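You operate a simulated robot arm through the tools that you are given. There is no shell and no other tool. Be economical: measure what you need, move in short steps, check, and stop when the job is done.

You run a simulated robot arm. Do the job below in one go: nothing can be reset, and whatever is moved stays where it is left.

## Task
Put the dust sheet from the keybed of the grand piano on the top of the grey mat. Then put one of the grey weights from the keybed of the grand piano in the inside of the parts tray. Then put the cream felt board on the grey panel. Then put one of the wedges from the top of the window bench on the shelf under the packing table. Then fetch the beige block and set it on the low shelf of the window bench. Then take the felt roll on the top of the window bench and put it away on the carton board of the tall shelf. Then put the round brush on the keybed of the grand piano. Then lift the paper bin lid open. The order counts. Set down upright: dust sheet, beige block.

Only the result counts: the job must be done as asked and must still hold three seconds after the hand-in. Knocking over, shifting, dropping, spilling or breaking anything else fails it. A push-on lid holds only when it is set on centred and level and pressed home; a screw cap is set on level and turned clockwise until tight. Flat cloth is picked up by pressing the open fingertips on it (5 to 10 N) and closing them slowly along it; thin cloth reads only 2 to 8 mm in the jaws.

## Robot
A 7-joint arm with a two-finger parallel gripper on a trunk, on a base that drives. Base frame: it is fixed to the floor where the robot stands at the start and does not move with it; the origin is under the middle of the robot, x ahead of it, y to its left, z up; the surface under the hand at the start is at about z = 0.7. Lengths are in m, angles in degrees, forces in N, time in s.
With the tool pointing down near the work surface it reaches from about 0.1 to 0.68 m from the robot's upright axis, wherever it stands. Its first joint turns from -143.0 to 143.0 degrees. Places, roughly: beige block (4x7x4 cm) [4.5, -1.4, 0.8]; carton board of the tall shelf (112x18 cm) [-1.44, -3.42, 1.62]; cream felt board (8x5x3 cm) [-0.5, -1.2, 0.2]; dust sheet (17x6x11 cm) [0.5, 0, 0.8]; felt roll (22x7x6 cm) [4.7, -1.6, 0.8]; grey panel (15x10x1 cm) [1.5, 2.8, 0.9]; grey weight [0.5, 0.25, 0.75]; inside of the parts tray (67x14 cm) [-2.1, 2.4, 0.8]; keybed of the grand piano (24x132 cm) [0.54, 0.44, 0.7]; low shelf of the window bench [4.4, -1.2, 0.2]; paper bin lid [4.6, 2, 0.4]; round brush (3x3x12 cm) [4.3, -1.4, 0.9]; shelf under the packing table [1.7, 2.7, 0.2]; top of the grey mat [4.3, 0.5, 0.8]; wedge (6x10x6 cm) [4.7, -0.9, 0.8]. Payload 3 kg.
Tool frame: the origin (TCP) lies between the finger pads and is the grasp point; the fingertips stand 0.03 m ahead of it; z points along the fingers, y is the line along which they close. The gripper opens to 0.11 m. The fingers are 0.02 m wide and 0.01 m thick; the gripper's body (0.048 by 0.112 m) begins 0.055 m behind the TCP.
Orientation is that of the tool frame in the base frame, as a unit quaternion [w, x, y, z]. With the fingers straight down and closing along the base's y, the tool's x points along the base's -x, its y along +y and its z along -z.

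## Interface
- The arm moves only by the tool jog_arm. Its argument "series" is a list that holds one entry, the list of rows, each a list of 7 numbers: the opening, from 0 (shut) to 1 (fully open), then the shift along the tool's x, y, z in m, then the turn, a rotation vector about the tool's x, y, z in degrees. In form: [[[fingers, dx, dy, dz, ax, ay, az], ...]]. A call has 1 to 20 rows; each row is the pose to reach, as a shift and turn from the pose commanded when the call began, along the tool's axes at that moment. A row lasts 0.2 s, in which the tool goes at most 0.05 m and 8.6 degrees; a call with a longer step from one row to the next is refused whole, and so is a gripper value outside its range. A pose out of reach is approached as far as the arm can. The call stops where the force on the tool passes 40 N (or 10 N more than at its start, if that is more) or the arm is blocked; 0.2 s more then pass. The fingers move at their own pace (about 0.108 m/s each) and stop on an object; they squeeze with about 25 N. The grip force told is the motor's: it shows also when the fingers shut on nothing. Time passes only in rows, and 0.2 s behind the last, so rows that repeat a pose let the fingers close. It gives the time, the measured TCP pose, the force on the tool (base axes), the opening and the grip force at its end, in the units of the frame above (readings bear some noise), with the torque about the TCP (base axes, N m) and any sound that the robot's microphone picked up, and new pictures: "show" is both (left out), scene, wrist or none.
- Cameras (640 x 400 px; columns grow to the right, rows downward): "scene" is now at [0.1321, 0.0252, 1.6303]; the picture's right is [0.44, -0.90, 0.00], its down [-0.83, -0.40, -0.40] and it looks along [0.36, 0.17, -0.92] (base axes); focal length 264 px, centre (320, 200). "wrist" rides on the gripper at [0.072, 0.017, -0.103] in the tool frame; the picture's right is [-0.23, 0.97, 0.00], its down [-0.76, -0.18, -0.62] and it looks along [-0.61, -0.14, 0.78] (tool axes); focal length 222 px, centre (320, 200). There is no depth. A picture from a camera that has moved, and an enlarged one, comes with that camera's place and axes in the base frame and with its lens.
- slide_trunk(by): slides the trunk up (or, below 0, down) by that many m; the arm and the scene camera ride with it, the base frame stays. It gives what a move gives, with no picture.
- roll_base(legs): drives the robot by 1 to 6 legs, each [ahead, left, turn to the left] in m, m and degrees, along the robot's own axes; the way and the turn of a leg run together, so that a leg with both is an arc; at most 1.5 m and 180 degrees a leg. The arm and the cameras ride along, it lands a little off, and it stops where it bumps. It gives what a move gives, and a new picture of the scene camera.
- turn_head(pan, tilt): turns the head with the scene camera to pan (to the left, within 86 degrees either way) and tilt (down, from -29 to 69), counted from straight ahead of the robot. It gives what a move gives, and a new picture of the scene camera.
- enlarge(camera, box): a new picture of the part [left, top, right, bottom] of that camera's present view, enlarged. The clock stands still meanwhile.
- job_done(): hands the job in; it is judged then, once.

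Work in short steps. Places have to be worked out from the pictures, the camera data and where the tool is seen: move nearer, look again, correct. Check each grasp and each placing, and mend what went wrong. You have 217 turns and 260 pictures in all, those below and enlarged ones among them. Open the gripper and draw the arm clear of the work before you hand the job in, unless the task says otherwise; then end with one line.

The tools are called after "Request:" by a JSON object that holds its "api" and its "payload". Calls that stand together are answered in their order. jog_arm: Moves the arm, as the interface text tells. Its arguments: {"type":"object","properties":{"series":{"type":"array","items":{"type":"array","items":{"type":"array","items":{"type":"number"}}}},"show":{"type":"string","enum":["both","scene","wrist","none"]}},"required":["series"]} The other tools are called the same way: slide_trunk (by) slides the trunk up or down; roll_base (legs) drives the base; turn_head (pan, tilt) turns the head that bears the scene camera; enlarge (camera, box) takes an enlarged picture of a part of a camera's view; job_done () hands the job in.

At the start:

```text
time_s: 0.0
eef_pos: [0.4943, 0.3262, 0.978]
tcp_rot: [0.0, 0.0, 1.0, 0.0]
force: [-0.6, -0.2, -0.6]
moment: [0.0, -0.01, -0.02]
finger_gap: 0.1098
finger_force: 0.0
trunk travel left (down, up): [-0.775, 0.115]
robot x, y, heading: [-0.0028, -0.0007, -0.0]
head pan, tilt: [25.8, 66.6]
```

scene: 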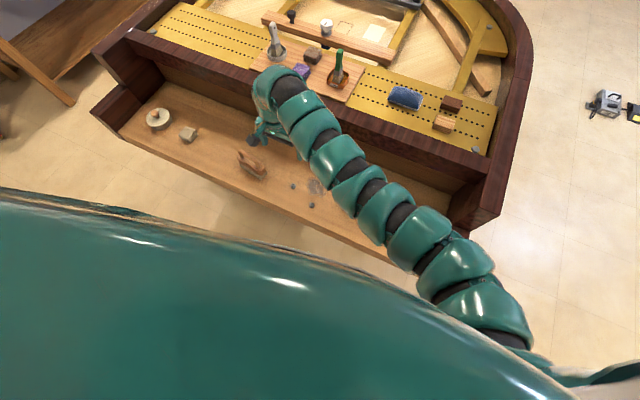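
wrist: 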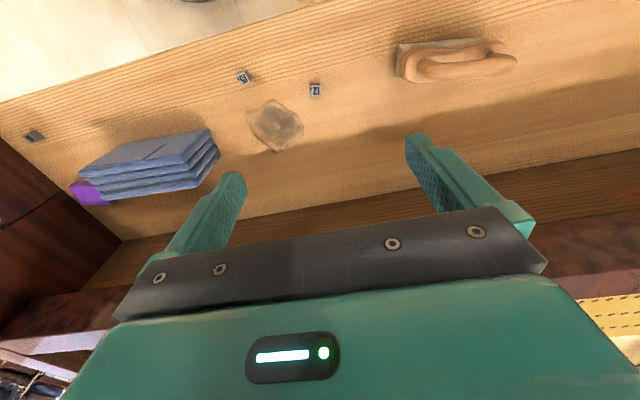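

I'll start by looking closer at the keybed items around the dust sheet.

Request:
{"api": "enlarge", "payload": {"camera": "wrist", "box": [0, 40, 360, 260]}}

Request:
{"api": "turn_head", "payload": {"pan": -20, "tilt": 55}}

```text
1.78 times, centred on (180, 150) of wrist
camera zoom: at [0.4222, 0.344, 1.0809], right [0.23, 0.97, 0.0], down [0.76, -0.18, 0.62], along [0.61, -0.14, -0.78], focal length 395 px, centre (569, 289)
```

zoom: 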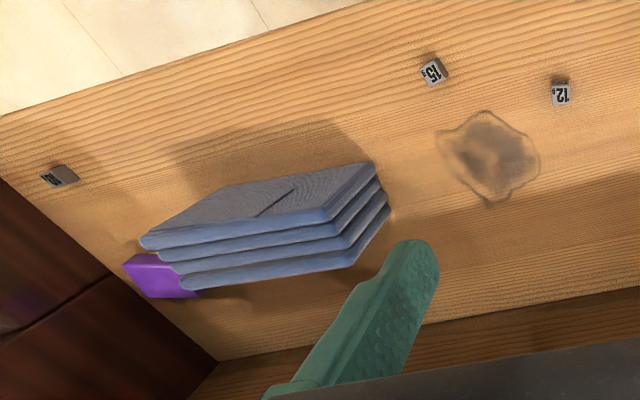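

```text
time_s: 1.1
eef_pos: [0.4957, 0.3269, 0.9766]
tcp_rot: [0.0, 0.0, 1.0, 0.0]
force: [0.2, -0.2, -0.3]
moment: [0.04, 0.04, 0.01]
finger_gap: 0.1102
finger_force: 0.0
trunk travel left (down, up): [-0.775, 0.115]
robot x, y, heading: [0.0006, 0.0045, 0.2]
head pan, tilt: [-20.0, 55.0]
camera scene: at [0.147, -0.025, 1.6436], right [-0.34, -0.94, 0.0], down [-0.77, 0.28, -0.57], along [0.54, -0.2, -0.82], focal length 264 px, centre (320, 200)
```

scene: 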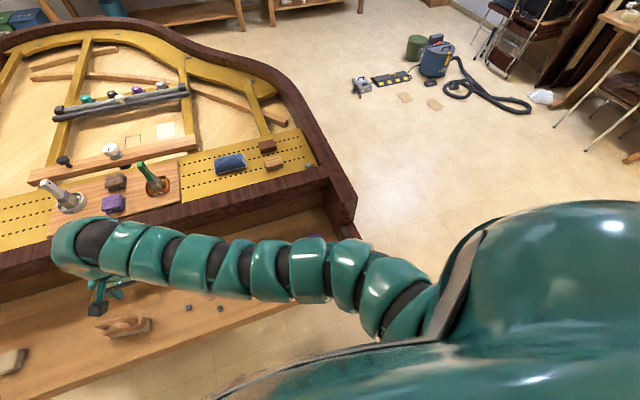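

The dust sheet stands on edge: about 17 cm along y and 6 cm along x, 11 cm tall, centred near (0.542, 0.045). I turn the tool so that it closes along x and move above the sheet, staying high.

Request:
{"api": "jog_arm", "payload": {"series": [[[1, -0.004, -0.026, 0, 0, 0, 8.5], [1, -0.008, -0.052, 0, 0, 0, 17], [1, -0.013, -0.078, 0, 0, 0, 25.5], [1, -0.017, -0.104, 0, 0, 0, 34], [1, -0.021, -0.13, 0, 0, 0, 42.5], [1, -0.025, -0.156, 0, 0, 0, 51], [1, -0.03, -0.182, 0, 0, 0, 59.5], [1, -0.034, -0.208, 0, 0, 0, 68], [1, -0.038, -0.234, 0, 0, 0, 76.5], [1, -0.042, -0.26, 0, 0, 0, 85], [1, -0.046, -0.282, 0, 0, 0, 93.5], [1, -0.046, -0.282, 0, 0, 0, 94]]]}}

```text
time_s: 3.7
eef_pos: [0.5385, 0.0421, 0.9626]
tcp_rot: [0.001, 0.729, 0.684, 0.001]
force: [0.7, -0.1, 0.4]
moment: [0.0, 0.03, 0.03]
finger_gap: 0.11
finger_force: 0.1
out of reach, approached as far as the arm can: row 6, 7, 8, 9, 10, 11, 12
trunk travel left (down, up): [-0.775, 0.115]
robot x, y, heading: [-0.001, -0.0007, 0.1]
head pan, tilt: [-20.0, 55.0]
camera scene: at [0.1469, -0.0248, 1.6436], right [-0.34, -0.94, 0.0], down [-0.77, 0.28, -0.57], along [0.54, -0.2, -0.82], focal length 264 px, centre (320, 200)
camera wrist: at [0.5587, 0.1138, 1.0655], right [0.96, -0.29, 0.01], down [-0.23, -0.75, 0.62], along [-0.18, -0.6, -0.78], focal length 222 px, centre (320, 200)
```

scene: 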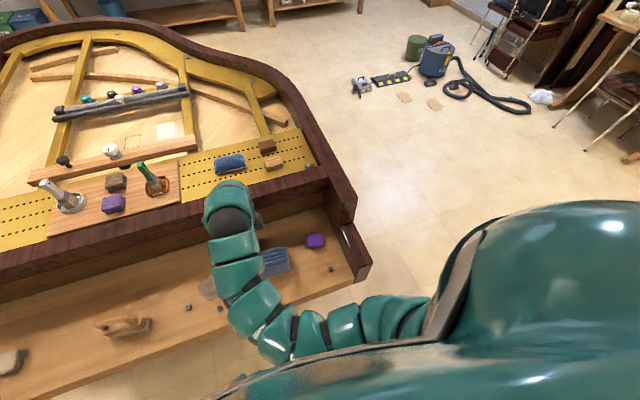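
wrist: 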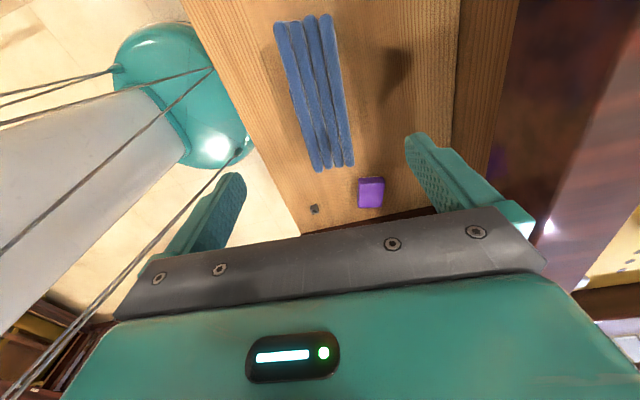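

The sheet is centred under the fingers and lined up with them. I descend to TCP z of about 0.772 and close.

Request:
{"api": "jog_arm", "payload": {"series": [[[1, 0, 0, 0.04, 0, 0, 0], [1, 0, 0, 0.08, 0, 0, 0], [1, 0, 0, 0.12, 0, 0, 0], [1, 0, 0, 0.15, 0, 0, 0], [1, 0, 0, 0.175, 0, 0, 0], [1, 0, 0, 0.19, 0, 0, 0], [1, 0, 0, 0.19, 0, 0, 0]]]}}

```text
time_s: 5.3
eef_pos: [0.5402, 0.0409, 0.7731]
tcp_rot: [-0.001, 0.732, 0.682, -0.001]
force: [-0.3, -0.4, -1.0]
moment: [0.02, 0.02, 0.0]
finger_gap: 0.1102
finger_force: 0.0
trunk travel left (down, up): [-0.775, 0.115]
robot x, y, heading: [-0.0019, -0.001, 0.1]
head pan, tilt: [-20.0, 55.0]
camera scene: at [0.1469, -0.025, 1.6436], right [-0.34, -0.94, 0.0], down [-0.77, 0.28, -0.57], along [0.54, -0.2, -0.82], focal length 264 px, centre (320, 200)
camera wrist: at [0.5608, 0.1129, 0.875], right [0.96, -0.3, 0.0], down [-0.23, -0.75, 0.62], along [-0.19, -0.6, -0.78], focal length 222 px, centre (320, 200)
```

scene: 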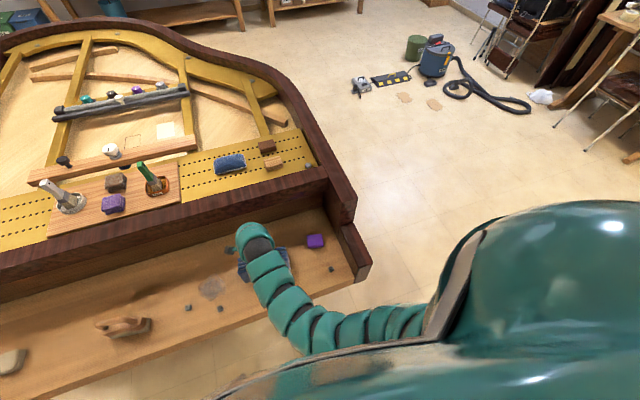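
wrist: 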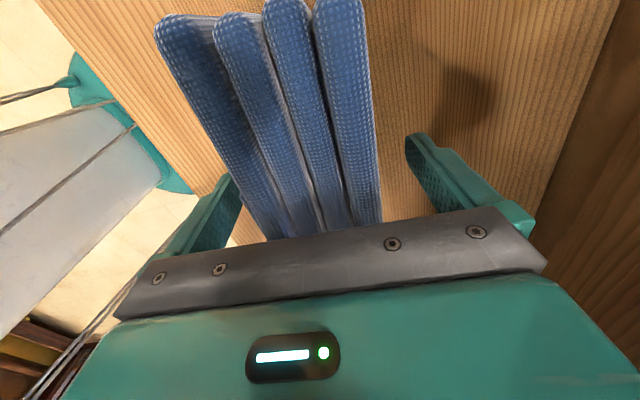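

The fingers straddle the sheet, so I close them and lift.

Request:
{"api": "jog_arm", "payload": {"series": [[[0.3, 0, 0, 0, 0, 0, 0], [0.3, 0, 0, 0, 0, 0, 0], [0, 0, 0, 0, 0, 0, 0], [0, 0, 0, 0, 0, 0, 0], [0, 0, 0, 0, 0, 0, 0]]], "show": "none"}}

Request:
{"api": "jog_arm", "payload": {"series": [[[0, 0, 0, -0.02, 0, 0, 0], [0, 0, 0, -0.05, 0, 0, 0], [0, 0, 0, -0.09, 0, 0, 0], [0, 0, 0, -0.13, 0, 0, 0], [0, 0, 0, -0.17, 0, 0, 0], [0, 0, 0, -0.19, 0, 0, 0]]]}}

```text
time_s: 6.5
eef_pos: [0.5405, 0.0415, 0.7728]
tcp_rot: [0.0, 0.732, 0.681, 0.0]
force: [1.6, -1.3, 0.9]
moment: [0.09, -0.01, -0.07]
finger_gap: 0.0579
finger_force: 25.5
trunk travel left (down, up): [-0.775, 0.115]
robot x, y, heading: [-0.0034, 0.0018, -0.1]
head pan, tilt: [-20.0, 55.0]
```

```text
time_s: 7.9
eef_pos: [0.5397, 0.041, 0.9598]
tcp_rot: [0.001, 0.732, 0.681, -0.001]
force: [0.2, -0.5, -4.0]
moment: [0.0, 0.02, 0.02]
finger_gap: 0.0582
finger_force: 24.5
trunk travel left (down, up): [-0.775, 0.115]
robot x, y, heading: [-0.0002, -0.0007, 0.2]
head pan, tilt: [-20.0, 55.0]
camera scene: at [0.1472, -0.0249, 1.6435], right [-0.34, -0.94, 0.0], down [-0.77, 0.28, -0.57], along [0.54, -0.2, -0.82], focal length 264 px, centre (320, 200)
camera wrist: at [0.5609, 0.1136, 1.063], right [0.96, -0.3, 0.0], down [-0.23, -0.75, 0.62], along [-0.18, -0.6, -0.78], focal length 222 px, centre (320, 200)
```

scene: 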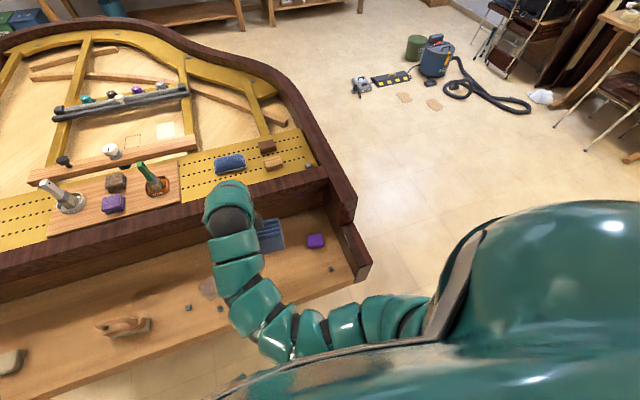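
wrist: 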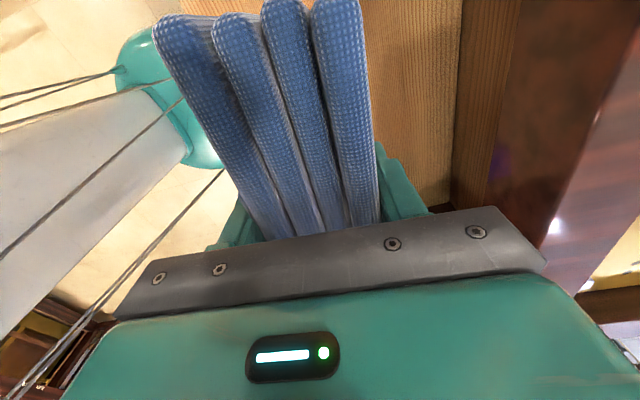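

The sheet is held. I raise the trunk a little for clearance and look around to find the way.

Request:
{"api": "slide_trunk", "payload": {"by": 0.1}}

Request:
{"api": "turn_head", "payload": {"pan": -80, "tilt": 30}}

Request:
{"api": "turn_head", "payload": {"pan": 84, "tilt": 30}}

Request:
{"api": "turn_head", "payload": {"pan": -10, "tilt": 22}}

```text
time_s: 9.3
eef_pos: [0.5388, 0.0423, 1.0593]
tcp_rot: [-0.001, 0.732, 0.681, 0.0]
force: [0.6, 0.0, -3.2]
moment: [0.03, -0.01, 0.01]
finger_gap: 0.058
finger_force: 24.9
trunk travel left (down, up): [-0.875, 0.015]
robot x, y, heading: [0.0, 0.0022, 0.1]
head pan, tilt: [-20.0, 55.0]
```

```text
time_s: 10.6
eef_pos: [0.5408, 0.0417, 1.0589]
tcp_rot: [0.0, 0.732, 0.681, -0.001]
force: [0.4, -0.1, -2.6]
moment: [0.03, 0.01, -0.01]
finger_gap: 0.0578
finger_force: 25.1
trunk travel left (down, up): [-0.875, 0.015]
robot x, y, heading: [0.0031, -0.0015, -0.0]
head pan, tilt: [-80.0, 30.0]
camera scene: at [0.0954, -0.0895, 1.7796], right [-0.98, -0.17, 0.0], down [-0.09, 0.49, -0.87], along [0.15, -0.85, -0.5], focal length 264 px, centre (320, 200)
```

scene: 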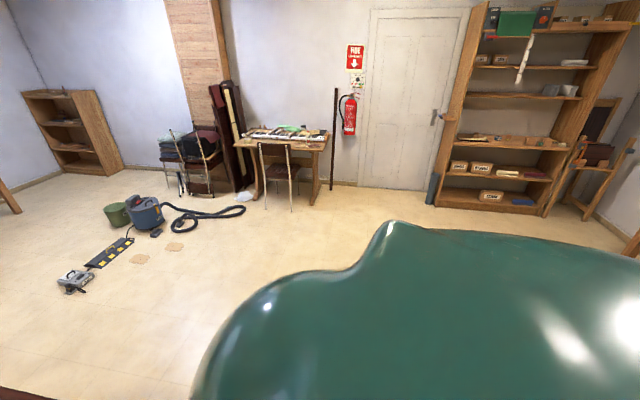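

```text
time_s: 13.1
eef_pos: [0.5397, 0.043, 1.0606]
tcp_rot: [0.0, 0.732, 0.681, 0.0]
force: [0.4, -0.6, -4.0]
moment: [0.03, 0.01, 0.02]
finger_gap: 0.0578
finger_force: 25.2
trunk travel left (down, up): [-0.875, 0.015]
robot x, y, heading: [0.001, -0.0024, 0.2]
head pan, tilt: [84.0, 30.0]
camera scene: at [0.0891, 0.0895, 1.7796], right [0.99, -0.1, 0.0], down [-0.05, -0.5, -0.87], along [0.09, 0.86, -0.5], focal length 264 px, centre (320, 200)
```

scene: 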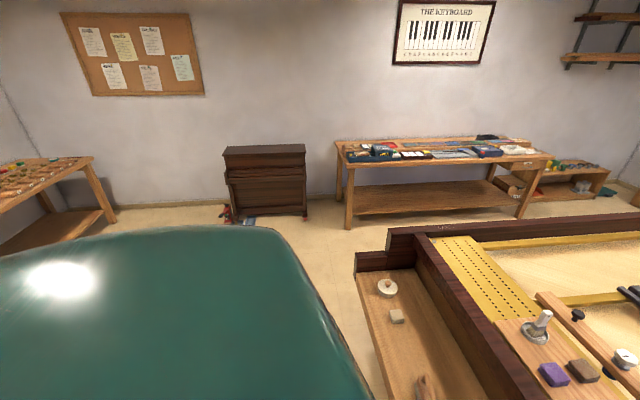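

```text
time_s: 14.8
eef_pos: [0.5394, 0.0427, 1.0598]
tcp_rot: [-0.002, 0.731, 0.682, -0.001]
force: [-0.9, 0.1, -3.0]
moment: [0.0, -0.03, 0.02]
finger_gap: 0.0577
finger_force: 24.7
trunk travel left (down, up): [-0.875, 0.015]
robot x, y, heading: [-0.0023, 0.0006, -0.2]
head pan, tilt: [-10.0, 22.0]
camera scene: at [0.171, -0.0165, 1.7924], right [-0.17, -0.98, 0.0], down [-0.37, 0.06, -0.93], along [0.91, -0.16, -0.37], focal length 264 px, centre (320, 200)
```

scene: 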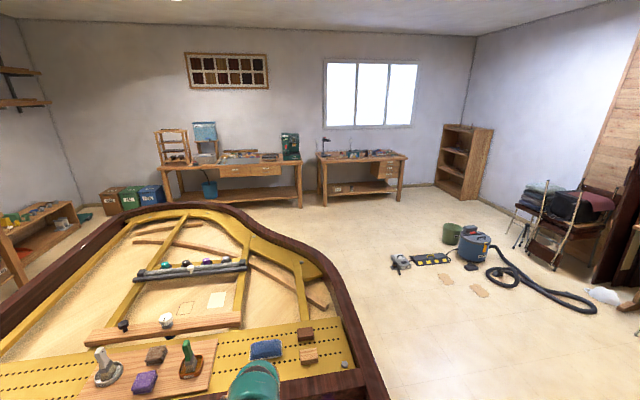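

Good overview. I enlarge the two far benches and the bins to plan the drive.

Request:
{"api": "enlarge", "payload": {"camera": "scene", "box": [90, 110, 310, 220]}}

Request:
{"api": "enlarge", "payload": {"camera": "scene", "box": [300, 120, 440, 210]}}

```text
2.91 times, centred on (200, 165) of scene
camera zoom: at [0.171, -0.0165, 1.7924], right [-0.17, -0.98, 0.0], down [-0.37, 0.06, -0.93], along [0.91, -0.16, -0.37], focal length 770 px, centre (669, 302)
```

zoom: 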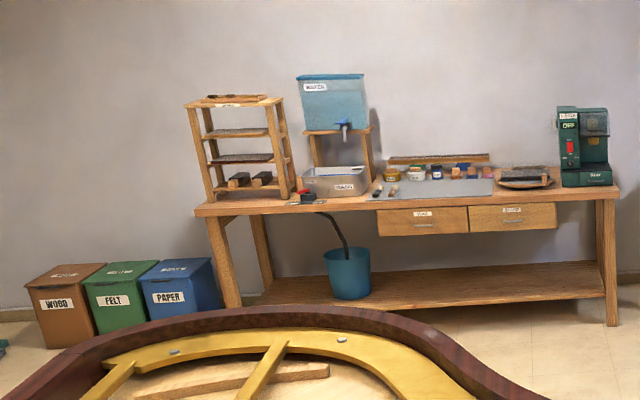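

```text
4.44 times, centred on (370, 165) of scene
camera zoom: at [0.171, -0.0165, 1.7924], right [-0.17, -0.98, 0.0], down [-0.37, 0.06, -0.93], along [0.91, -0.16, -0.37], focal length 1176 px, centre (98, 356)
```

zoom: 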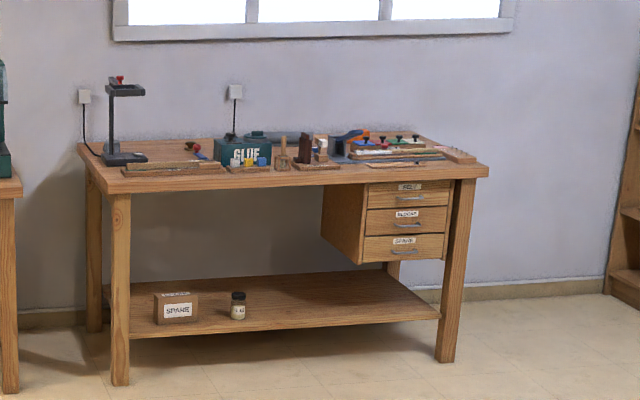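

The piano's right side is at about y = -0.32 and the floor items begin at about y = -1.29, so I drive the corridor at y ≈ -0.8 towards the mat bench.

Request:
{"api": "roll_base", "payload": {"legs": [[-0.3, 0, 0], [0, -0.8, 0], [1.5, 0, 0], [1.5, 0, 0], [0.5, 0, 0], [0, 1.2, 0]]}}

```text
time_s: 20.5
eef_pos: [0.2307, -0.7393, 1.0583]
tcp_rot: [0.001, 0.735, 0.678, 0.0]
force: [-0.7, -0.3, -2.1]
moment: [-0.02, -0.04, -0.03]
finger_gap: 0.0577
finger_force: 25.3
trunk travel left (down, up): [-0.875, 0.015]
robot x, y, heading: [-0.3109, -0.7763, -0.5]
head pan, tilt: [-10.0, 22.0]
stopped in leg 2: the robot was blocked; the commanded pose is now the measured one
camera scene: at [-0.1399, -0.7929, 1.7924], right [-0.18, -0.98, 0.0], down [-0.37, 0.07, -0.93], along [0.91, -0.17, -0.37], focal length 264 px, centre (320, 200)
```

scene: 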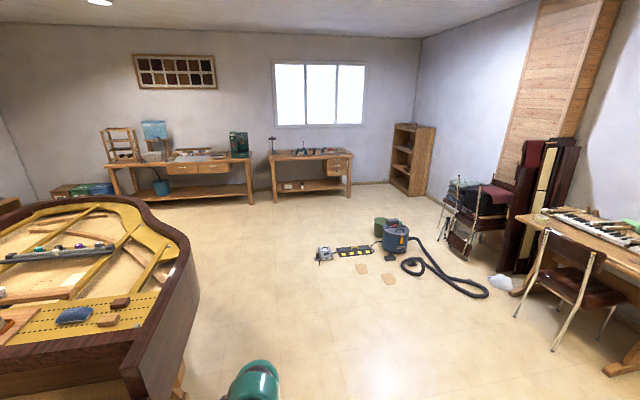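

The robot was blocked at the very end of the sideways leg, so I look down to the right to see what is there.

Request:
{"api": "turn_head", "payload": {"pan": -86, "tilt": 62}}

```text
time_s: 22.0
eef_pos: [0.2307, -0.7414, 1.0591]
tcp_rot: [0.001, 0.736, 0.676, -0.001]
force: [0.4, 0.1, -3.1]
moment: [-0.01, 0.04, 0.01]
finger_gap: 0.0577
finger_force: 24.9
trunk travel left (down, up): [-0.875, 0.015]
robot x, y, heading: [-0.307, -0.7772, -0.4]
head pan, tilt: [-85.9, 62.0]
camera scene: at [-0.2268, -0.8409, 1.7352], right [-1.0, -0.06, 0.0], down [-0.05, 0.88, -0.47], along [0.03, -0.47, -0.88], focal length 264 px, centre (320, 200)
```

scene: 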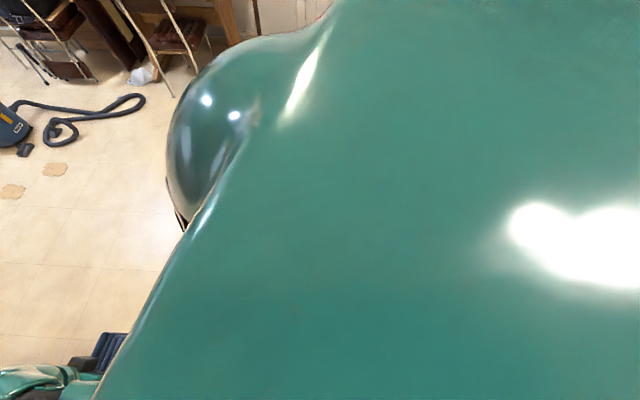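

The body hides the spot. I edge off to the left and continue along the corridor.

Request:
{"api": "roll_base", "payload": {"legs": [[0, 0.05, 0], [1.5, 0, 0], [1.5, 0, 0], [0.5, 0, 0], [0, 1.15, 0]]}}

Request:
{"api": "turn_head", "payload": {"pan": 0, "tilt": 45}}

```text
time_s: 44.8
eef_pos: [3.7303, 0.4069, 1.0595]
tcp_rot: [0.001, 0.741, 0.671, -0.001]
force: [0.5, 0.0, -2.4]
moment: [0.03, -0.02, 0.02]
finger_gap: 0.0578
finger_force: 25.0
trunk travel left (down, up): [-0.875, 0.015]
robot x, y, heading: [3.19, 0.3798, -1.5]
head pan, tilt: [-85.9, 62.0]
camera scene: at [3.2721, 0.3139, 1.7352], right [-1.0, -0.04, 0.0], down [-0.04, 0.88, -0.47], along [0.02, -0.47, -0.88], focal length 264 px, centre (320, 200)
```

scene: 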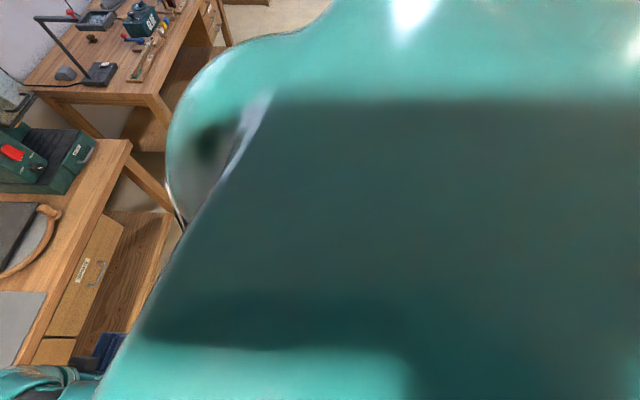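

```text
time_s: 46.4
eef_pos: [3.7299, 0.4068, 1.0591]
tcp_rot: [0.001, 0.741, 0.672, 0.0]
force: [0.1, -0.9, -2.9]
moment: [0.05, -0.01, 0.02]
finger_gap: 0.0578
finger_force: 25.2
trunk travel left (down, up): [-0.875, 0.015]
robot x, y, heading: [3.1863, 0.3777, -1.6]
head pan, tilt: [0.0, 45.0]
camera scene: at [3.3505, 0.3755, 1.7569], right [-0.03, -1.0, 0.0], down [-0.71, 0.02, -0.71], along [0.71, -0.02, -0.71], focal length 264 px, centre (320, 200)
```

scene: 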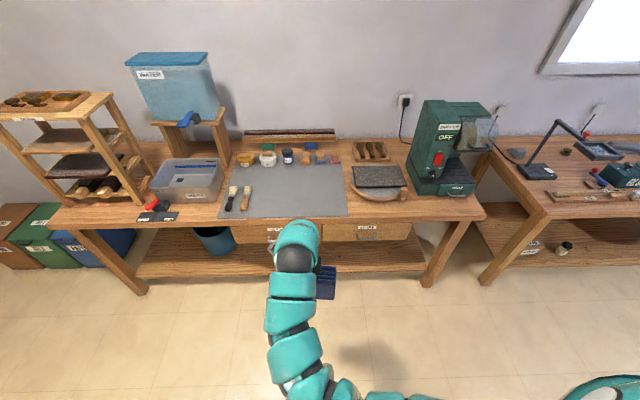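

The mat spans roughly x 4.2–4.6 and y 0.22–0.84, with brushes on its left part. I'll put the sheet near (4.33, 0.37), so I drive 0.52 ahead.

Request:
{"api": "roll_base", "payload": {"legs": [[0.52, 0, 1.5]]}}

Request:
{"api": "turn_head", "payload": {"pan": 0, "tilt": 60}}

```text
time_s: 49.4
eef_pos: [4.2481, 0.4084, 1.0592]
tcp_rot: [0.0, 0.735, 0.678, 0.0]
force: [0.2, 0.4, -4.0]
moment: [-0.02, 0.02, 0.0]
finger_gap: 0.0578
finger_force: 25.7
trunk travel left (down, up): [-0.875, 0.015]
robot x, y, heading: [3.7122, 0.3726, -0.3]
head pan, tilt: [0.0, 45.0]
camera scene: at [3.8697, 0.3698, 1.7569], right [-0.01, -1.0, 0.0], down [-0.71, 0.01, -0.71], along [0.71, -0.01, -0.71], focal length 264 px, centre (320, 200)
```

scene: 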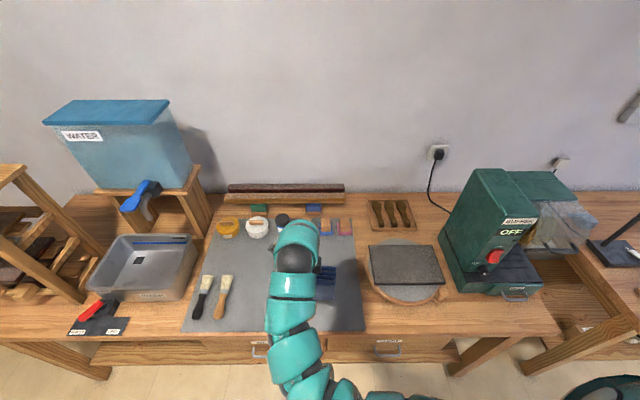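

```text
time_s: 50.2
eef_pos: [4.2479, 0.409, 1.0606]
tcp_rot: [0.0, 0.735, 0.678, 0.0]
force: [0.2, -0.1, -2.3]
moment: [0.02, 0.01, 0.02]
finger_gap: 0.0581
finger_force: 24.8
trunk travel left (down, up): [-0.875, 0.015]
robot x, y, heading: [3.7085, 0.3696, -0.3]
head pan, tilt: [0.0, 60.0]
camera scene: at [3.8541, 0.3699, 1.7376], right [-0.01, -1.0, 0.0], down [-0.87, 0.01, -0.5], along [0.5, 0.0, -0.87], focal length 264 px, centre (320, 200)
```

scene: 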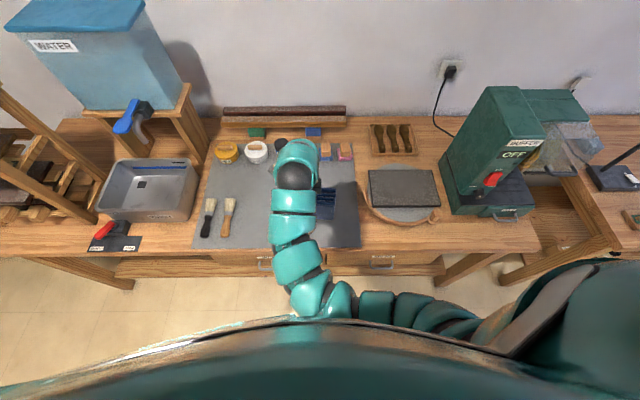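

I move 0.08 m forward over the mat and descend to just above it.

Request:
{"api": "jog_arm", "payload": {"series": [[[0, 0, 0.04, 0, 0, 0, 0], [0, -0.01, 0.08, 0, 0, 0, 0], [0, -0.01, 0.08, 0.04, 0, 0, 0], [0, -0.01, 0.08, 0.08, 0, 0, 0], [0, -0.01, 0.08, 0.12, 0, 0, 0], [0, -0.01, 0.08, 0.15, 0, 0, 0], [0, -0.01, 0.08, 0.17, 0, 0, 0]]]}}

```text
time_s: 51.8
eef_pos: [4.3255, 0.3916, 0.8887]
tcp_rot: [0.0, 0.735, 0.678, -0.002]
force: [0.4, 0.3, -2.7]
moment: [0.03, 0.02, -0.02]
finger_gap: 0.0577
finger_force: 24.8
trunk travel left (down, up): [-0.875, 0.015]
robot x, y, heading: [3.7099, 0.3694, -0.6]
head pan, tilt: [0.0, 60.0]
camera scene: at [3.8545, 0.3699, 1.7375], right [-0.01, -1.0, 0.0], down [-0.87, 0.01, -0.5], along [0.5, 0.0, -0.87], focal length 264 px, centre (320, 200)
camera wrist: at [4.3478, 0.4637, 0.9914], right [0.95, -0.3, 0.0], down [-0.24, -0.74, 0.62], along [-0.19, -0.59, -0.78], focal length 222 px, centre (320, 200)
```

scene: 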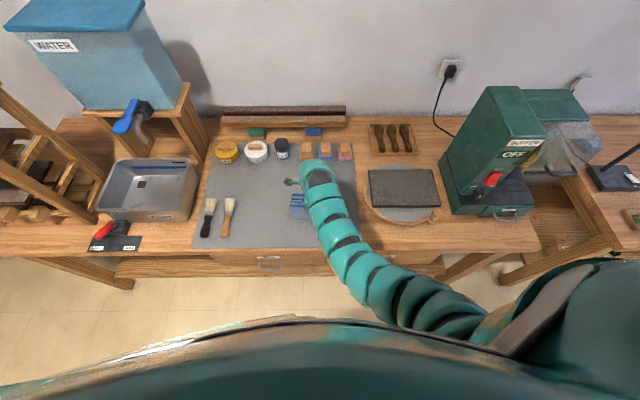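
wrist: 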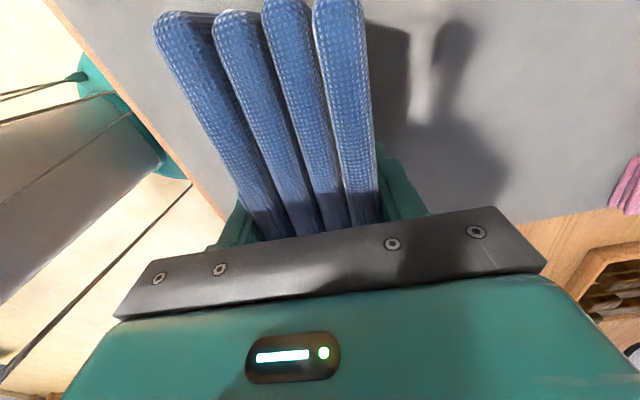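

Nearly down. I lower in small steps and watch the force.

Request:
{"api": "jog_arm", "payload": {"series": [[[0, 0, 0, 0.008, 0, 0, 0], [0, 0, 0, 0.014, 0, 0, 0], [0, 0, 0, 0.019, 0, 0, 0], [0, 0, 0, 0.019, 0, 0, 0]]], "show": "none"}}

```text
time_s: 52.8
eef_pos: [4.3261, 0.393, 0.8729]
tcp_rot: [0.002, 0.735, 0.678, 0.002]
force: [6.6, 2.4, 35.1]
moment: [0.1, 0.67, 0.04]
finger_gap: 0.0577
finger_force: 25.0
trunk travel left (down, up): [-0.875, 0.015]
robot x, y, heading: [3.7082, 0.3733, -0.4]
head pan, tilt: [0.0, 60.0]
```

Contact made at 0.873, pressing a bit hard. I ease up 3 mm, open and withdraw upward.

Request:
{"api": "jog_arm", "payload": {"series": [[[0, 0, 0, -0.002, 0, 0, 0], [0, 0, 0, -0.003, 0, 0, 0], [0.7, 0, 0, -0.003, 0, 0, 0], [1, 0, 0, -0.003, 0, 0, 0], [1, 0, 0, -0.003, 0, 0, 0], [1, 0, 0, -0.03, 0, 0, 0], [1, 0, 0, -0.07, 0, 0, 0], [1, 0, 0, -0.11, 0, 0, 0], [1, 0, 0, -0.15, 0, 0, 0], [1, 0, 0, -0.18, 0, 0, 0]]]}}

```text
time_s: 55.0
eef_pos: [4.3268, 0.3908, 1.0512]
tcp_rot: [0.0, 0.735, 0.679, -0.001]
force: [0.1, -0.2, -1.0]
moment: [0.0, 0.0, 0.04]
finger_gap: 0.1096
finger_force: 0.1
trunk travel left (down, up): [-0.875, 0.015]
robot x, y, heading: [3.7074, 0.3697, -0.2]
head pan, tilt: [0.0, 60.0]
camera scene: at [3.8537, 0.3699, 1.7375], right [-0.01, -1.0, 0.0], down [-0.87, 0.01, -0.5], along [0.5, 0.0, -0.87], focal length 264 px, centre (320, 200)
camera wrist: at [4.3484, 0.463, 1.1545], right [0.95, -0.3, 0.0], down [-0.24, -0.74, 0.62], along [-0.19, -0.59, -0.78], focal length 222 px, centre (320, 200)
```

scene: 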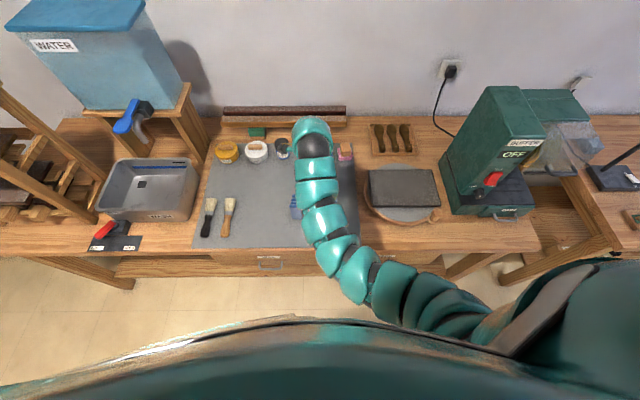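
wrist: 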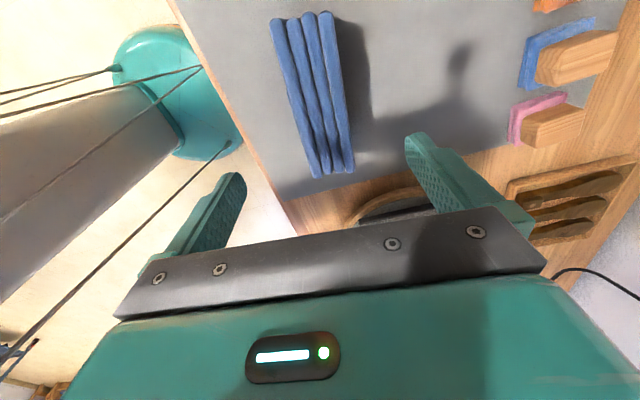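

The dust sheet stands on the mat, so step 1 is done. Next I drive back the same way to the keybed for a grey weight.

Request:
{"api": "roll_base", "payload": {"legs": [[-0.5, 0, 0.2], [0, -1.12, 0], [-1.5, 0, 0], [-1.5, 0, 0], [-0.5, 0, 0], [0, 0.9, 0]]}}

Request:
{"api": "turn_head", "payload": {"pan": 0, "tilt": 60}}

```text
time_s: 84.4
eef_pos: [0.2788, 0.1927, 1.0511]
tcp_rot: [0.0, 0.73, 0.684, -0.001]
force: [0.3, 0.1, -0.1]
moment: [-0.01, 0.02, 0.01]
finger_gap: 0.1099
finger_force: 0.2
trunk travel left (down, up): [-0.875, 0.015]
robot x, y, heading: [-0.339, 0.1644, 0.4]
head pan, tilt: [0.0, 60.0]
camera scene: at [-0.1934, 0.165, 1.7375], right [0.01, -1.0, 0.0], down [-0.87, -0.01, -0.5], along [0.5, 0.0, -0.87], focal length 264 px, centre (320, 200)
```

scene: 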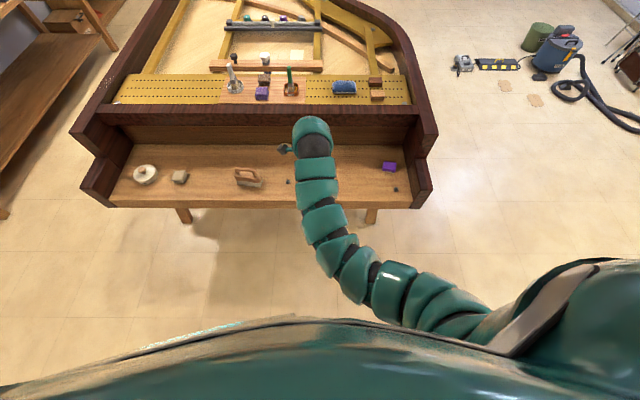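

```text
time_s: 85.0
eef_pos: [0.2792, 0.1927, 1.0504]
tcp_rot: [0.0, 0.73, 0.683, -0.001]
force: [0.1, 0.1, 0.0]
moment: [-0.01, 0.02, 0.0]
finger_gap: 0.1101
finger_force: 0.1
trunk travel left (down, up): [-0.875, 0.015]
robot x, y, heading: [-0.3356, 0.1634, 0.3]
head pan, tilt: [0.0, 60.0]
camera scene: at [-0.1934, 0.1645, 1.7375], right [0.01, -1.0, 0.0], down [-0.87, -0.01, -0.5], along [0.5, 0.0, -0.87], focal length 264 px, centre (320, 200)
```

scene: 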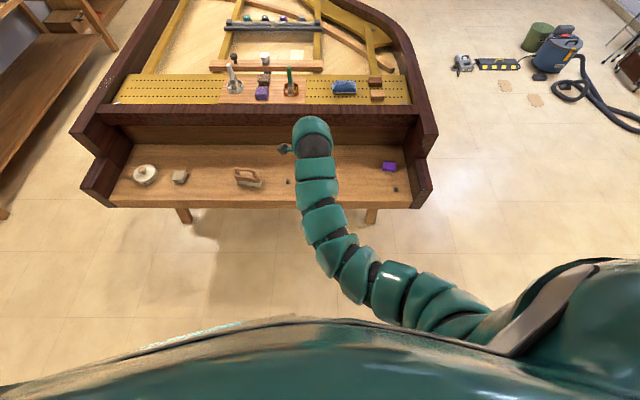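

I drive 0.25 ahead and 0.12 left to bring the "12" weight at about (0.50, 0.32) under the hand.

Request:
{"api": "roll_base", "payload": {"legs": [[0.22, 0.12, 0]]}}

Request:
{"api": "jog_arm", "payload": {"series": [[[0.6, 0, 0, 0.04, 0, 0, 0], [0.6, 0, 0, 0.08, 0, 0, 0], [0.6, 0, 0, 0.12, 0, 0, 0], [0.6, 0, 0, 0.16, 0, 0, 0]]]}}

```text
time_s: 86.8
eef_pos: [0.5023, 0.3148, 1.05]
tcp_rot: [-0.001, 0.73, 0.684, -0.002]
force: [0.3, 0.2, 0.2]
moment: [-0.01, 0.0, 0.02]
finger_gap: 0.1098
finger_force: 0.0
trunk travel left (down, up): [-0.875, 0.015]
robot x, y, heading: [-0.1147, 0.2887, 0.1]
head pan, tilt: [0.0, 60.0]
camera scene: at [0.0302, 0.2877, 1.7374], right [0.01, -1.0, 0.0], down [-0.87, 0.0, -0.5], along [0.5, 0.0, -0.87], focal length 264 px, centre (320, 200)
```

scene: 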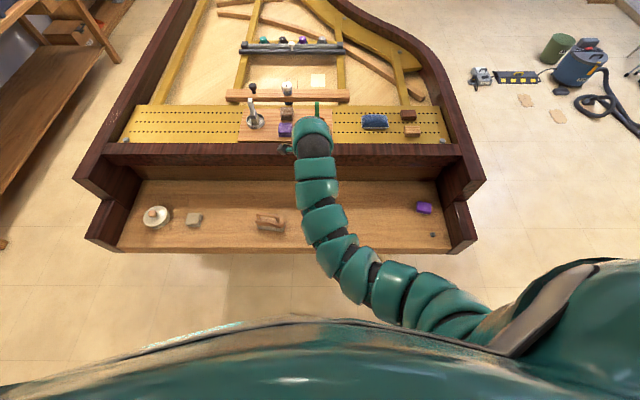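

```text
time_s: 87.8
eef_pos: [0.5003, 0.3142, 0.8885]
tcp_rot: [0.001, 0.731, 0.682, -0.001]
force: [-0.3, -0.3, -0.1]
moment: [-0.03, 0.03, 0.01]
finger_gap: 0.0661
finger_force: 0.1
trunk travel left (down, up): [-0.875, 0.015]
robot x, y, heading: [-0.119, 0.2849, 0.3]
head pan, tilt: [0.0, 60.0]
camera scene: at [0.0297, 0.2868, 1.7375], right [0.01, -1.0, 0.0], down [-0.87, 0.0, -0.5], along [0.5, 0.0, -0.87], focal length 264 px, centre (320, 200)
camera wrist: at [0.5214, 0.3865, 0.991], right [0.96, -0.29, 0.0], down [-0.23, -0.75, 0.62], along [-0.18, -0.6, -0.78], focal length 222 px, centre (320, 200)
```

scene: 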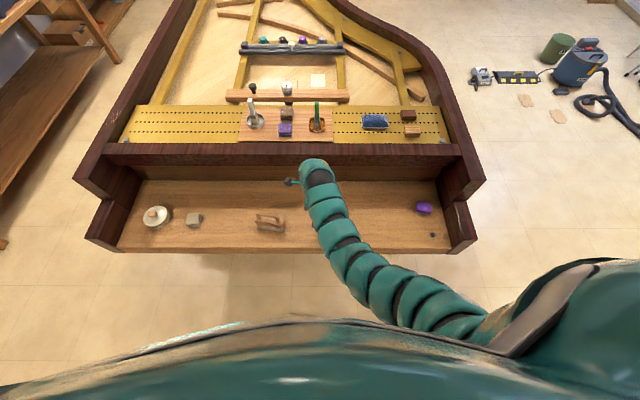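
wrist: 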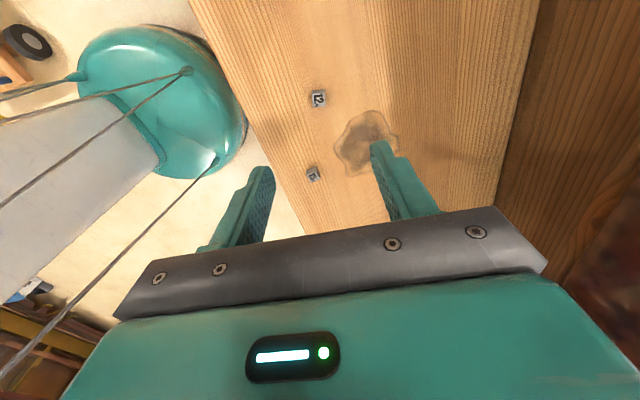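

The "12" weight is at about (0.500, 0.321), nearly under the TCP. I descend with the tips just above the board and close.

Request:
{"api": "jog_arm", "payload": {"series": [[[0.6, 0.006, 0, 0.04, 0, 0, 0], [0.6, 0.006, 0, 0.08, 0, 0, 0], [0.6, 0.006, 0, 0.12, 0, 0, 0], [0.6, 0.006, 0, 0.14, 0, 0, 0], [0.6, 0.006, 0, 0.151, 0, 0, 0], [0.6, 0.006, 0, 0.151, 0, 0, 0]]], "show": "wrist"}}

```text
time_s: 89.2
eef_pos: [0.4875, 0.3169, 0.7586]
tcp_rot: [0.001, 0.73, 0.683, -0.001]
force: [-0.2, -0.1, -0.5]
moment: [-0.01, -0.01, 0.0]
finger_gap: 0.0661
finger_force: 0.1
out of reach, approached as far as the arm can: row 4, 5, 6
trunk travel left (down, up): [-0.875, 0.015]
robot x, y, heading: [-0.1184, 0.2862, 0.4]
head pan, tilt: [0.0, 60.0]
camera wrist: at [0.509, 0.3879, 0.8619], right [0.96, -0.29, 0.0], down [-0.23, -0.75, 0.62], along [-0.18, -0.6, -0.78], focal length 222 px, centre (320, 200)
```

wrist: 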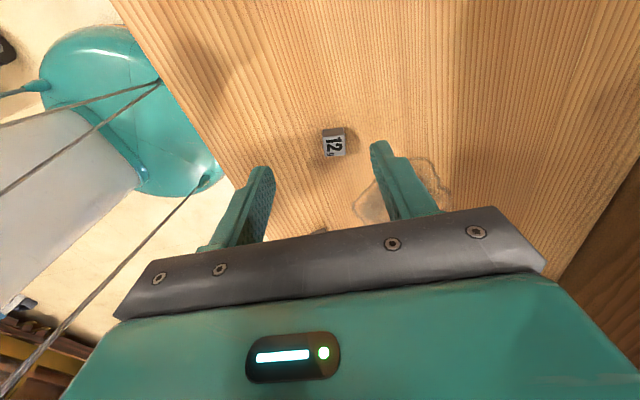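

That is out of reach at this trunk height. I raise the arm, lower the trunk and redo the descent.

Request:
{"api": "jog_arm", "payload": {"series": [[[0.6, 0, 0, -0.04, 0, 0, 0], [0.6, 0, 0.005, -0.08, 0, 0, 0], [0.6, 0, 0.01, -0.12, 0, 0, 0], [0.6, 0, 0.01, -0.15, 0, 0, 0]]], "show": "none"}}

Request:
{"api": "slide_trunk", "payload": {"by": -0.12}}

Request:
{"api": "jog_arm", "payload": {"series": [[[0.6, 0, 0, 0, 0, 0, 0]]], "show": "wrist"}}

```text
time_s: 90.2
eef_pos: [0.4988, 0.3152, 0.9085]
tcp_rot: [0.0, 0.731, 0.683, -0.002]
force: [-0.3, 0.0, -0.3]
moment: [0.0, 0.02, 0.02]
finger_gap: 0.0658
finger_force: 0.0
trunk travel left (down, up): [-0.875, 0.015]
robot x, y, heading: [-0.1171, 0.2882, 0.6]
head pan, tilt: [0.0, 60.0]
```

```text
time_s: 91.7
eef_pos: [0.498, 0.3149, 0.7869]
tcp_rot: [0.001, 0.73, 0.683, -0.001]
force: [-0.3, 1.2, 0.3]
moment: [-0.02, 0.01, -0.01]
finger_gap: 0.066
finger_force: 0.1
trunk travel left (down, up): [-0.755, 0.135]
robot x, y, heading: [-0.119, 0.2877, 0.3]
head pan, tilt: [0.0, 60.0]
```

```text
time_s: 92.1
eef_pos: [0.4986, 0.3159, 0.7872]
tcp_rot: [0.0, 0.73, 0.683, 0.0]
force: [0.3, 0.9, -0.4]
moment: [0.0, 0.04, 0.02]
finger_gap: 0.066
finger_force: 0.1
trunk travel left (down, up): [-0.755, 0.135]
robot x, y, heading: [-0.1156, 0.2846, 0.2]
head pan, tilt: [0.0, 60.0]
camera wrist: at [0.5194, 0.3877, 0.8907], right [0.96, -0.29, 0.0], down [-0.23, -0.75, 0.62], along [-0.18, -0.6, -0.78], focal length 222 px, centre (320, 200)
```

wrist: 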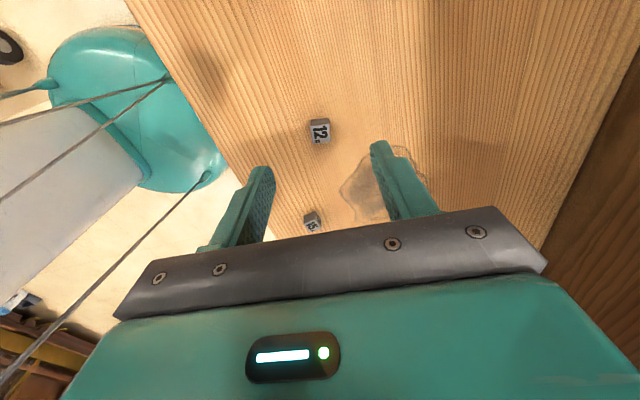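

The weight is at (0.4996, 0.321). I shift 5 mm, descend 5 cm and close.

Request:
{"api": "jog_arm", "payload": {"series": [[[0.6, 0.005, 0.001, 0.025, 0, 0, 0], [0.6, 0.005, 0.001, 0.045, 0, 0, 0], [0.6, 0.005, 0.001, 0.051, 0, 0, 0], [0.6, 0.005, 0.001, 0.051, 0, 0, 0], [0, 0.005, 0.001, 0.051, 0, 0, 0], [0, 0.005, 0.001, 0.051, 0, 0, 0], [0, 0.005, 0.001, 0.051, 0, 0, 0]]], "show": "wrist"}}

```text
time_s: 93.7
eef_pos: [0.499, 0.3205, 0.7362]
tcp_rot: [0.001, 0.73, 0.683, -0.001]
force: [0.2, 1.1, -1.2]
moment: [0.02, -0.02, 0.0]
finger_gap: 0.014
finger_force: 24.9
trunk travel left (down, up): [-0.755, 0.135]
robot x, y, heading: [-0.1175, 0.2846, 0.5]
head pan, tilt: [0.0, 60.0]
camera wrist: at [0.52, 0.3922, 0.84], right [0.96, -0.29, 0.0], down [-0.23, -0.75, 0.62], along [-0.18, -0.6, -0.78], focal length 222 px, centre (320, 200)
```

wrist: 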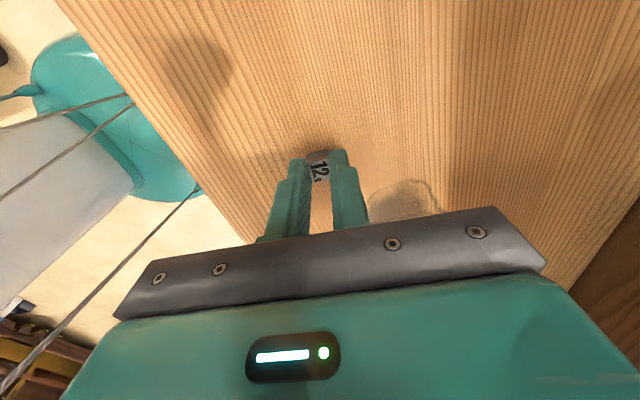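

The weight is gripped (14 mm). I lift, back off, and turn left to look at the area behind and the parts-tray table.

Request:
{"api": "jog_arm", "payload": {"series": [[[0, 0, 0, -0.03, 0, 0, 0], [0, 0, 0, -0.07, 0, 0, 0], [0, 0, 0, -0.11, 0, 0, 0], [0, 0, 0, -0.15, 0, 0, 0], [0, 0, 0, -0.19, 0, 0, 0], [0, 0, 0, -0.22, 0, 0, 0]]], "show": "wrist"}}

Request:
{"api": "roll_base", "payload": {"legs": [[-0.5, 0, 0], [0, 0, 90]]}}

Request:
{"api": "turn_head", "payload": {"pan": 60, "tilt": 30}}

```text
time_s: 95.1
eef_pos: [0.5005, 0.3224, 0.9572]
tcp_rot: [0.002, 0.73, 0.684, 0.001]
force: [-0.5, -1.0, -0.1]
moment: [-0.03, -0.03, -0.02]
finger_gap: 0.0145
finger_force: 25.5
trunk travel left (down, up): [-0.755, 0.135]
robot x, y, heading: [-0.1166, 0.2869, 0.4]
head pan, tilt: [0.0, 60.0]
camera wrist: at [0.5208, 0.3938, 1.0601], right [0.96, -0.29, 0.0], down [-0.23, -0.75, 0.62], along [-0.18, -0.6, -0.78], focal length 222 px, centre (320, 200)
```

wrist: 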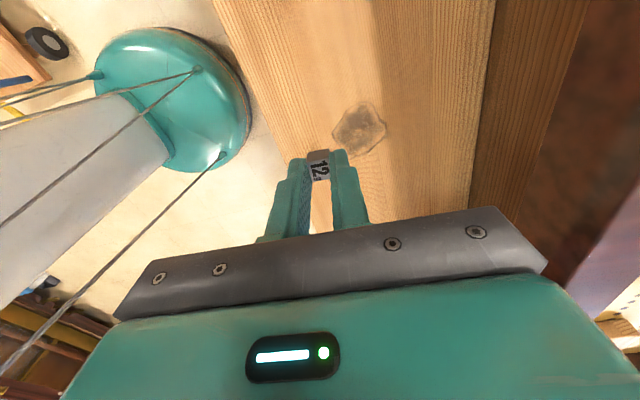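

```text
time_s: 97.9
eef_pos: [0.0532, 0.2827, 0.9563]
tcp_rot: [0.001, 0.749, 0.663, 0.001]
force: [0.6, 0.5, -0.5]
moment: [0.0, 0.01, 0.04]
finger_gap: 0.0144
finger_force: 24.7
trunk travel left (down, up): [-0.755, 0.135]
robot x, y, heading: [-0.5665, 0.2825, -2.9]
head pan, tilt: [0.0, 60.0]
stopped in leg 1: the robot was blocked; the commanded pose is now the measured one
camera scene: at [-0.4183, 0.2727, 1.6173], right [-0.05, -1.0, 0.0], down [-0.87, 0.04, -0.5], along [0.5, -0.02, -0.87], focal length 264 px, centre (320, 200)
```

scene: 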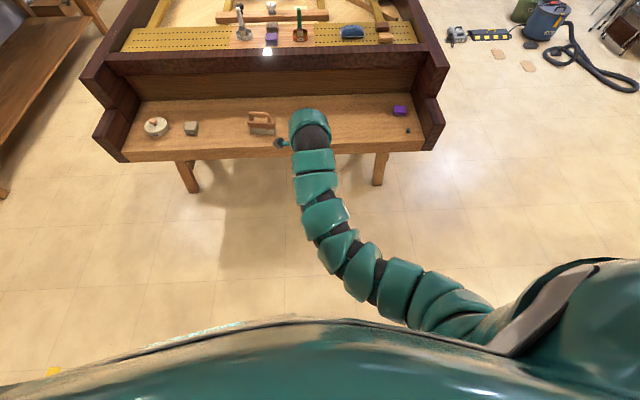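

```text
time_s: 99.2
eef_pos: [0.0506, 0.2848, 0.9559]
tcp_rot: [0.001, 0.748, 0.663, 0.0]
force: [-0.5, -0.6, 0.3]
moment: [-0.02, -0.02, 0.01]
finger_gap: 0.0144
finger_force: 25.1
trunk travel left (down, up): [-0.755, 0.135]
robot x, y, heading: [-0.571, 0.2807, -2.4]
head pan, tilt: [60.0, 30.0]
camera scene: at [-0.4385, 0.3536, 1.6595], right [0.84, -0.54, 0.0], down [-0.27, -0.42, -0.87], along [0.47, 0.73, -0.5], focal length 264 px, centre (320, 200)
```

scene: 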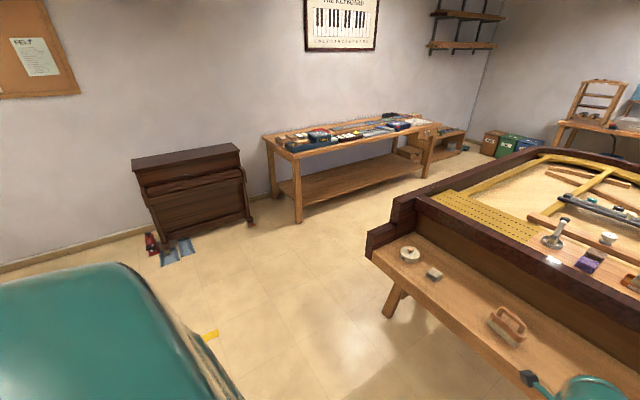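

Something behind blocked me at x≈-0.57. I move a little ahead and turn to see it.

Request:
{"api": "roll_base", "payload": {"legs": [[0.15, 0, 0], [0, 0, 90]]}}

Request:
{"api": "turn_head", "payload": {"pan": 70, "tilt": 40}}

```text
time_s: 104.3
eef_pos: [-0.4123, 0.8925, 0.9567]
tcp_rot: [0.001, 0.066, 0.998, 0.001]
force: [-1.1, 0.0, 0.3]
moment: [-0.01, 0.03, 0.0]
finger_gap: 0.0147
finger_force: 24.9
trunk travel left (down, up): [-0.755, 0.135]
robot x, y, heading: [-0.4209, 0.2724, 86.9]
head pan, tilt: [60.0, 30.0]
camera scene: at [-0.4892, 0.4047, 1.6596], right [0.55, 0.83, 0.0], down [0.42, -0.28, -0.87], along [-0.72, 0.48, -0.5], focal length 264 px, centre (320, 200)
```

scene: 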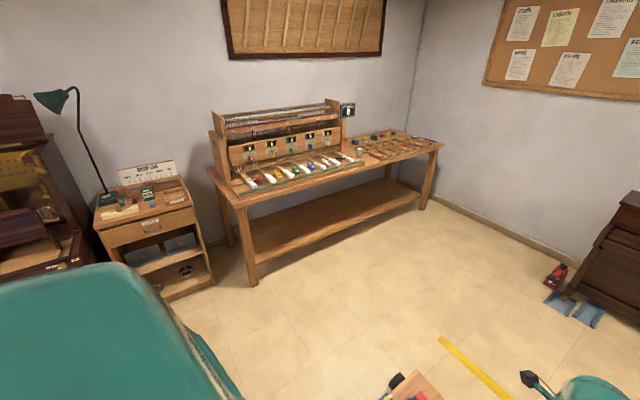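

```text
time_s: 105.0
eef_pos: [-0.4124, 0.894, 0.9564]
tcp_rot: [0.001, 0.067, 0.998, 0.0]
force: [0.2, -1.3, 0.4]
moment: [-0.02, -0.02, 0.02]
finger_gap: 0.0145
finger_force: 24.7
trunk travel left (down, up): [-0.755, 0.135]
robot x, y, heading: [-0.4189, 0.2748, 86.2]
head pan, tilt: [70.0, 40.0]
camera scene: at [-0.4917, 0.3887, 1.6443], right [0.4, 0.92, 0.0], down [0.59, -0.26, -0.77], along [-0.7, 0.31, -0.64], focal length 264 px, centre (320, 200)
```

scene: 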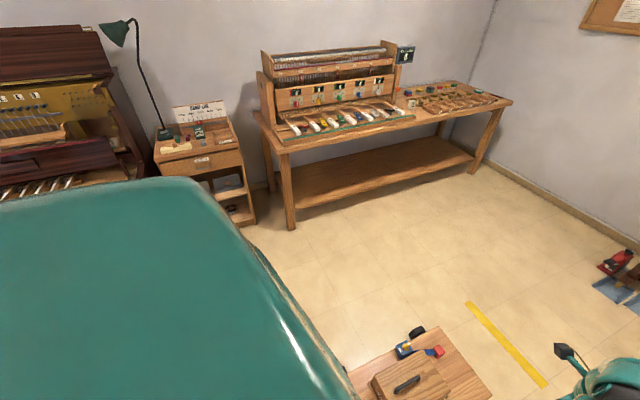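

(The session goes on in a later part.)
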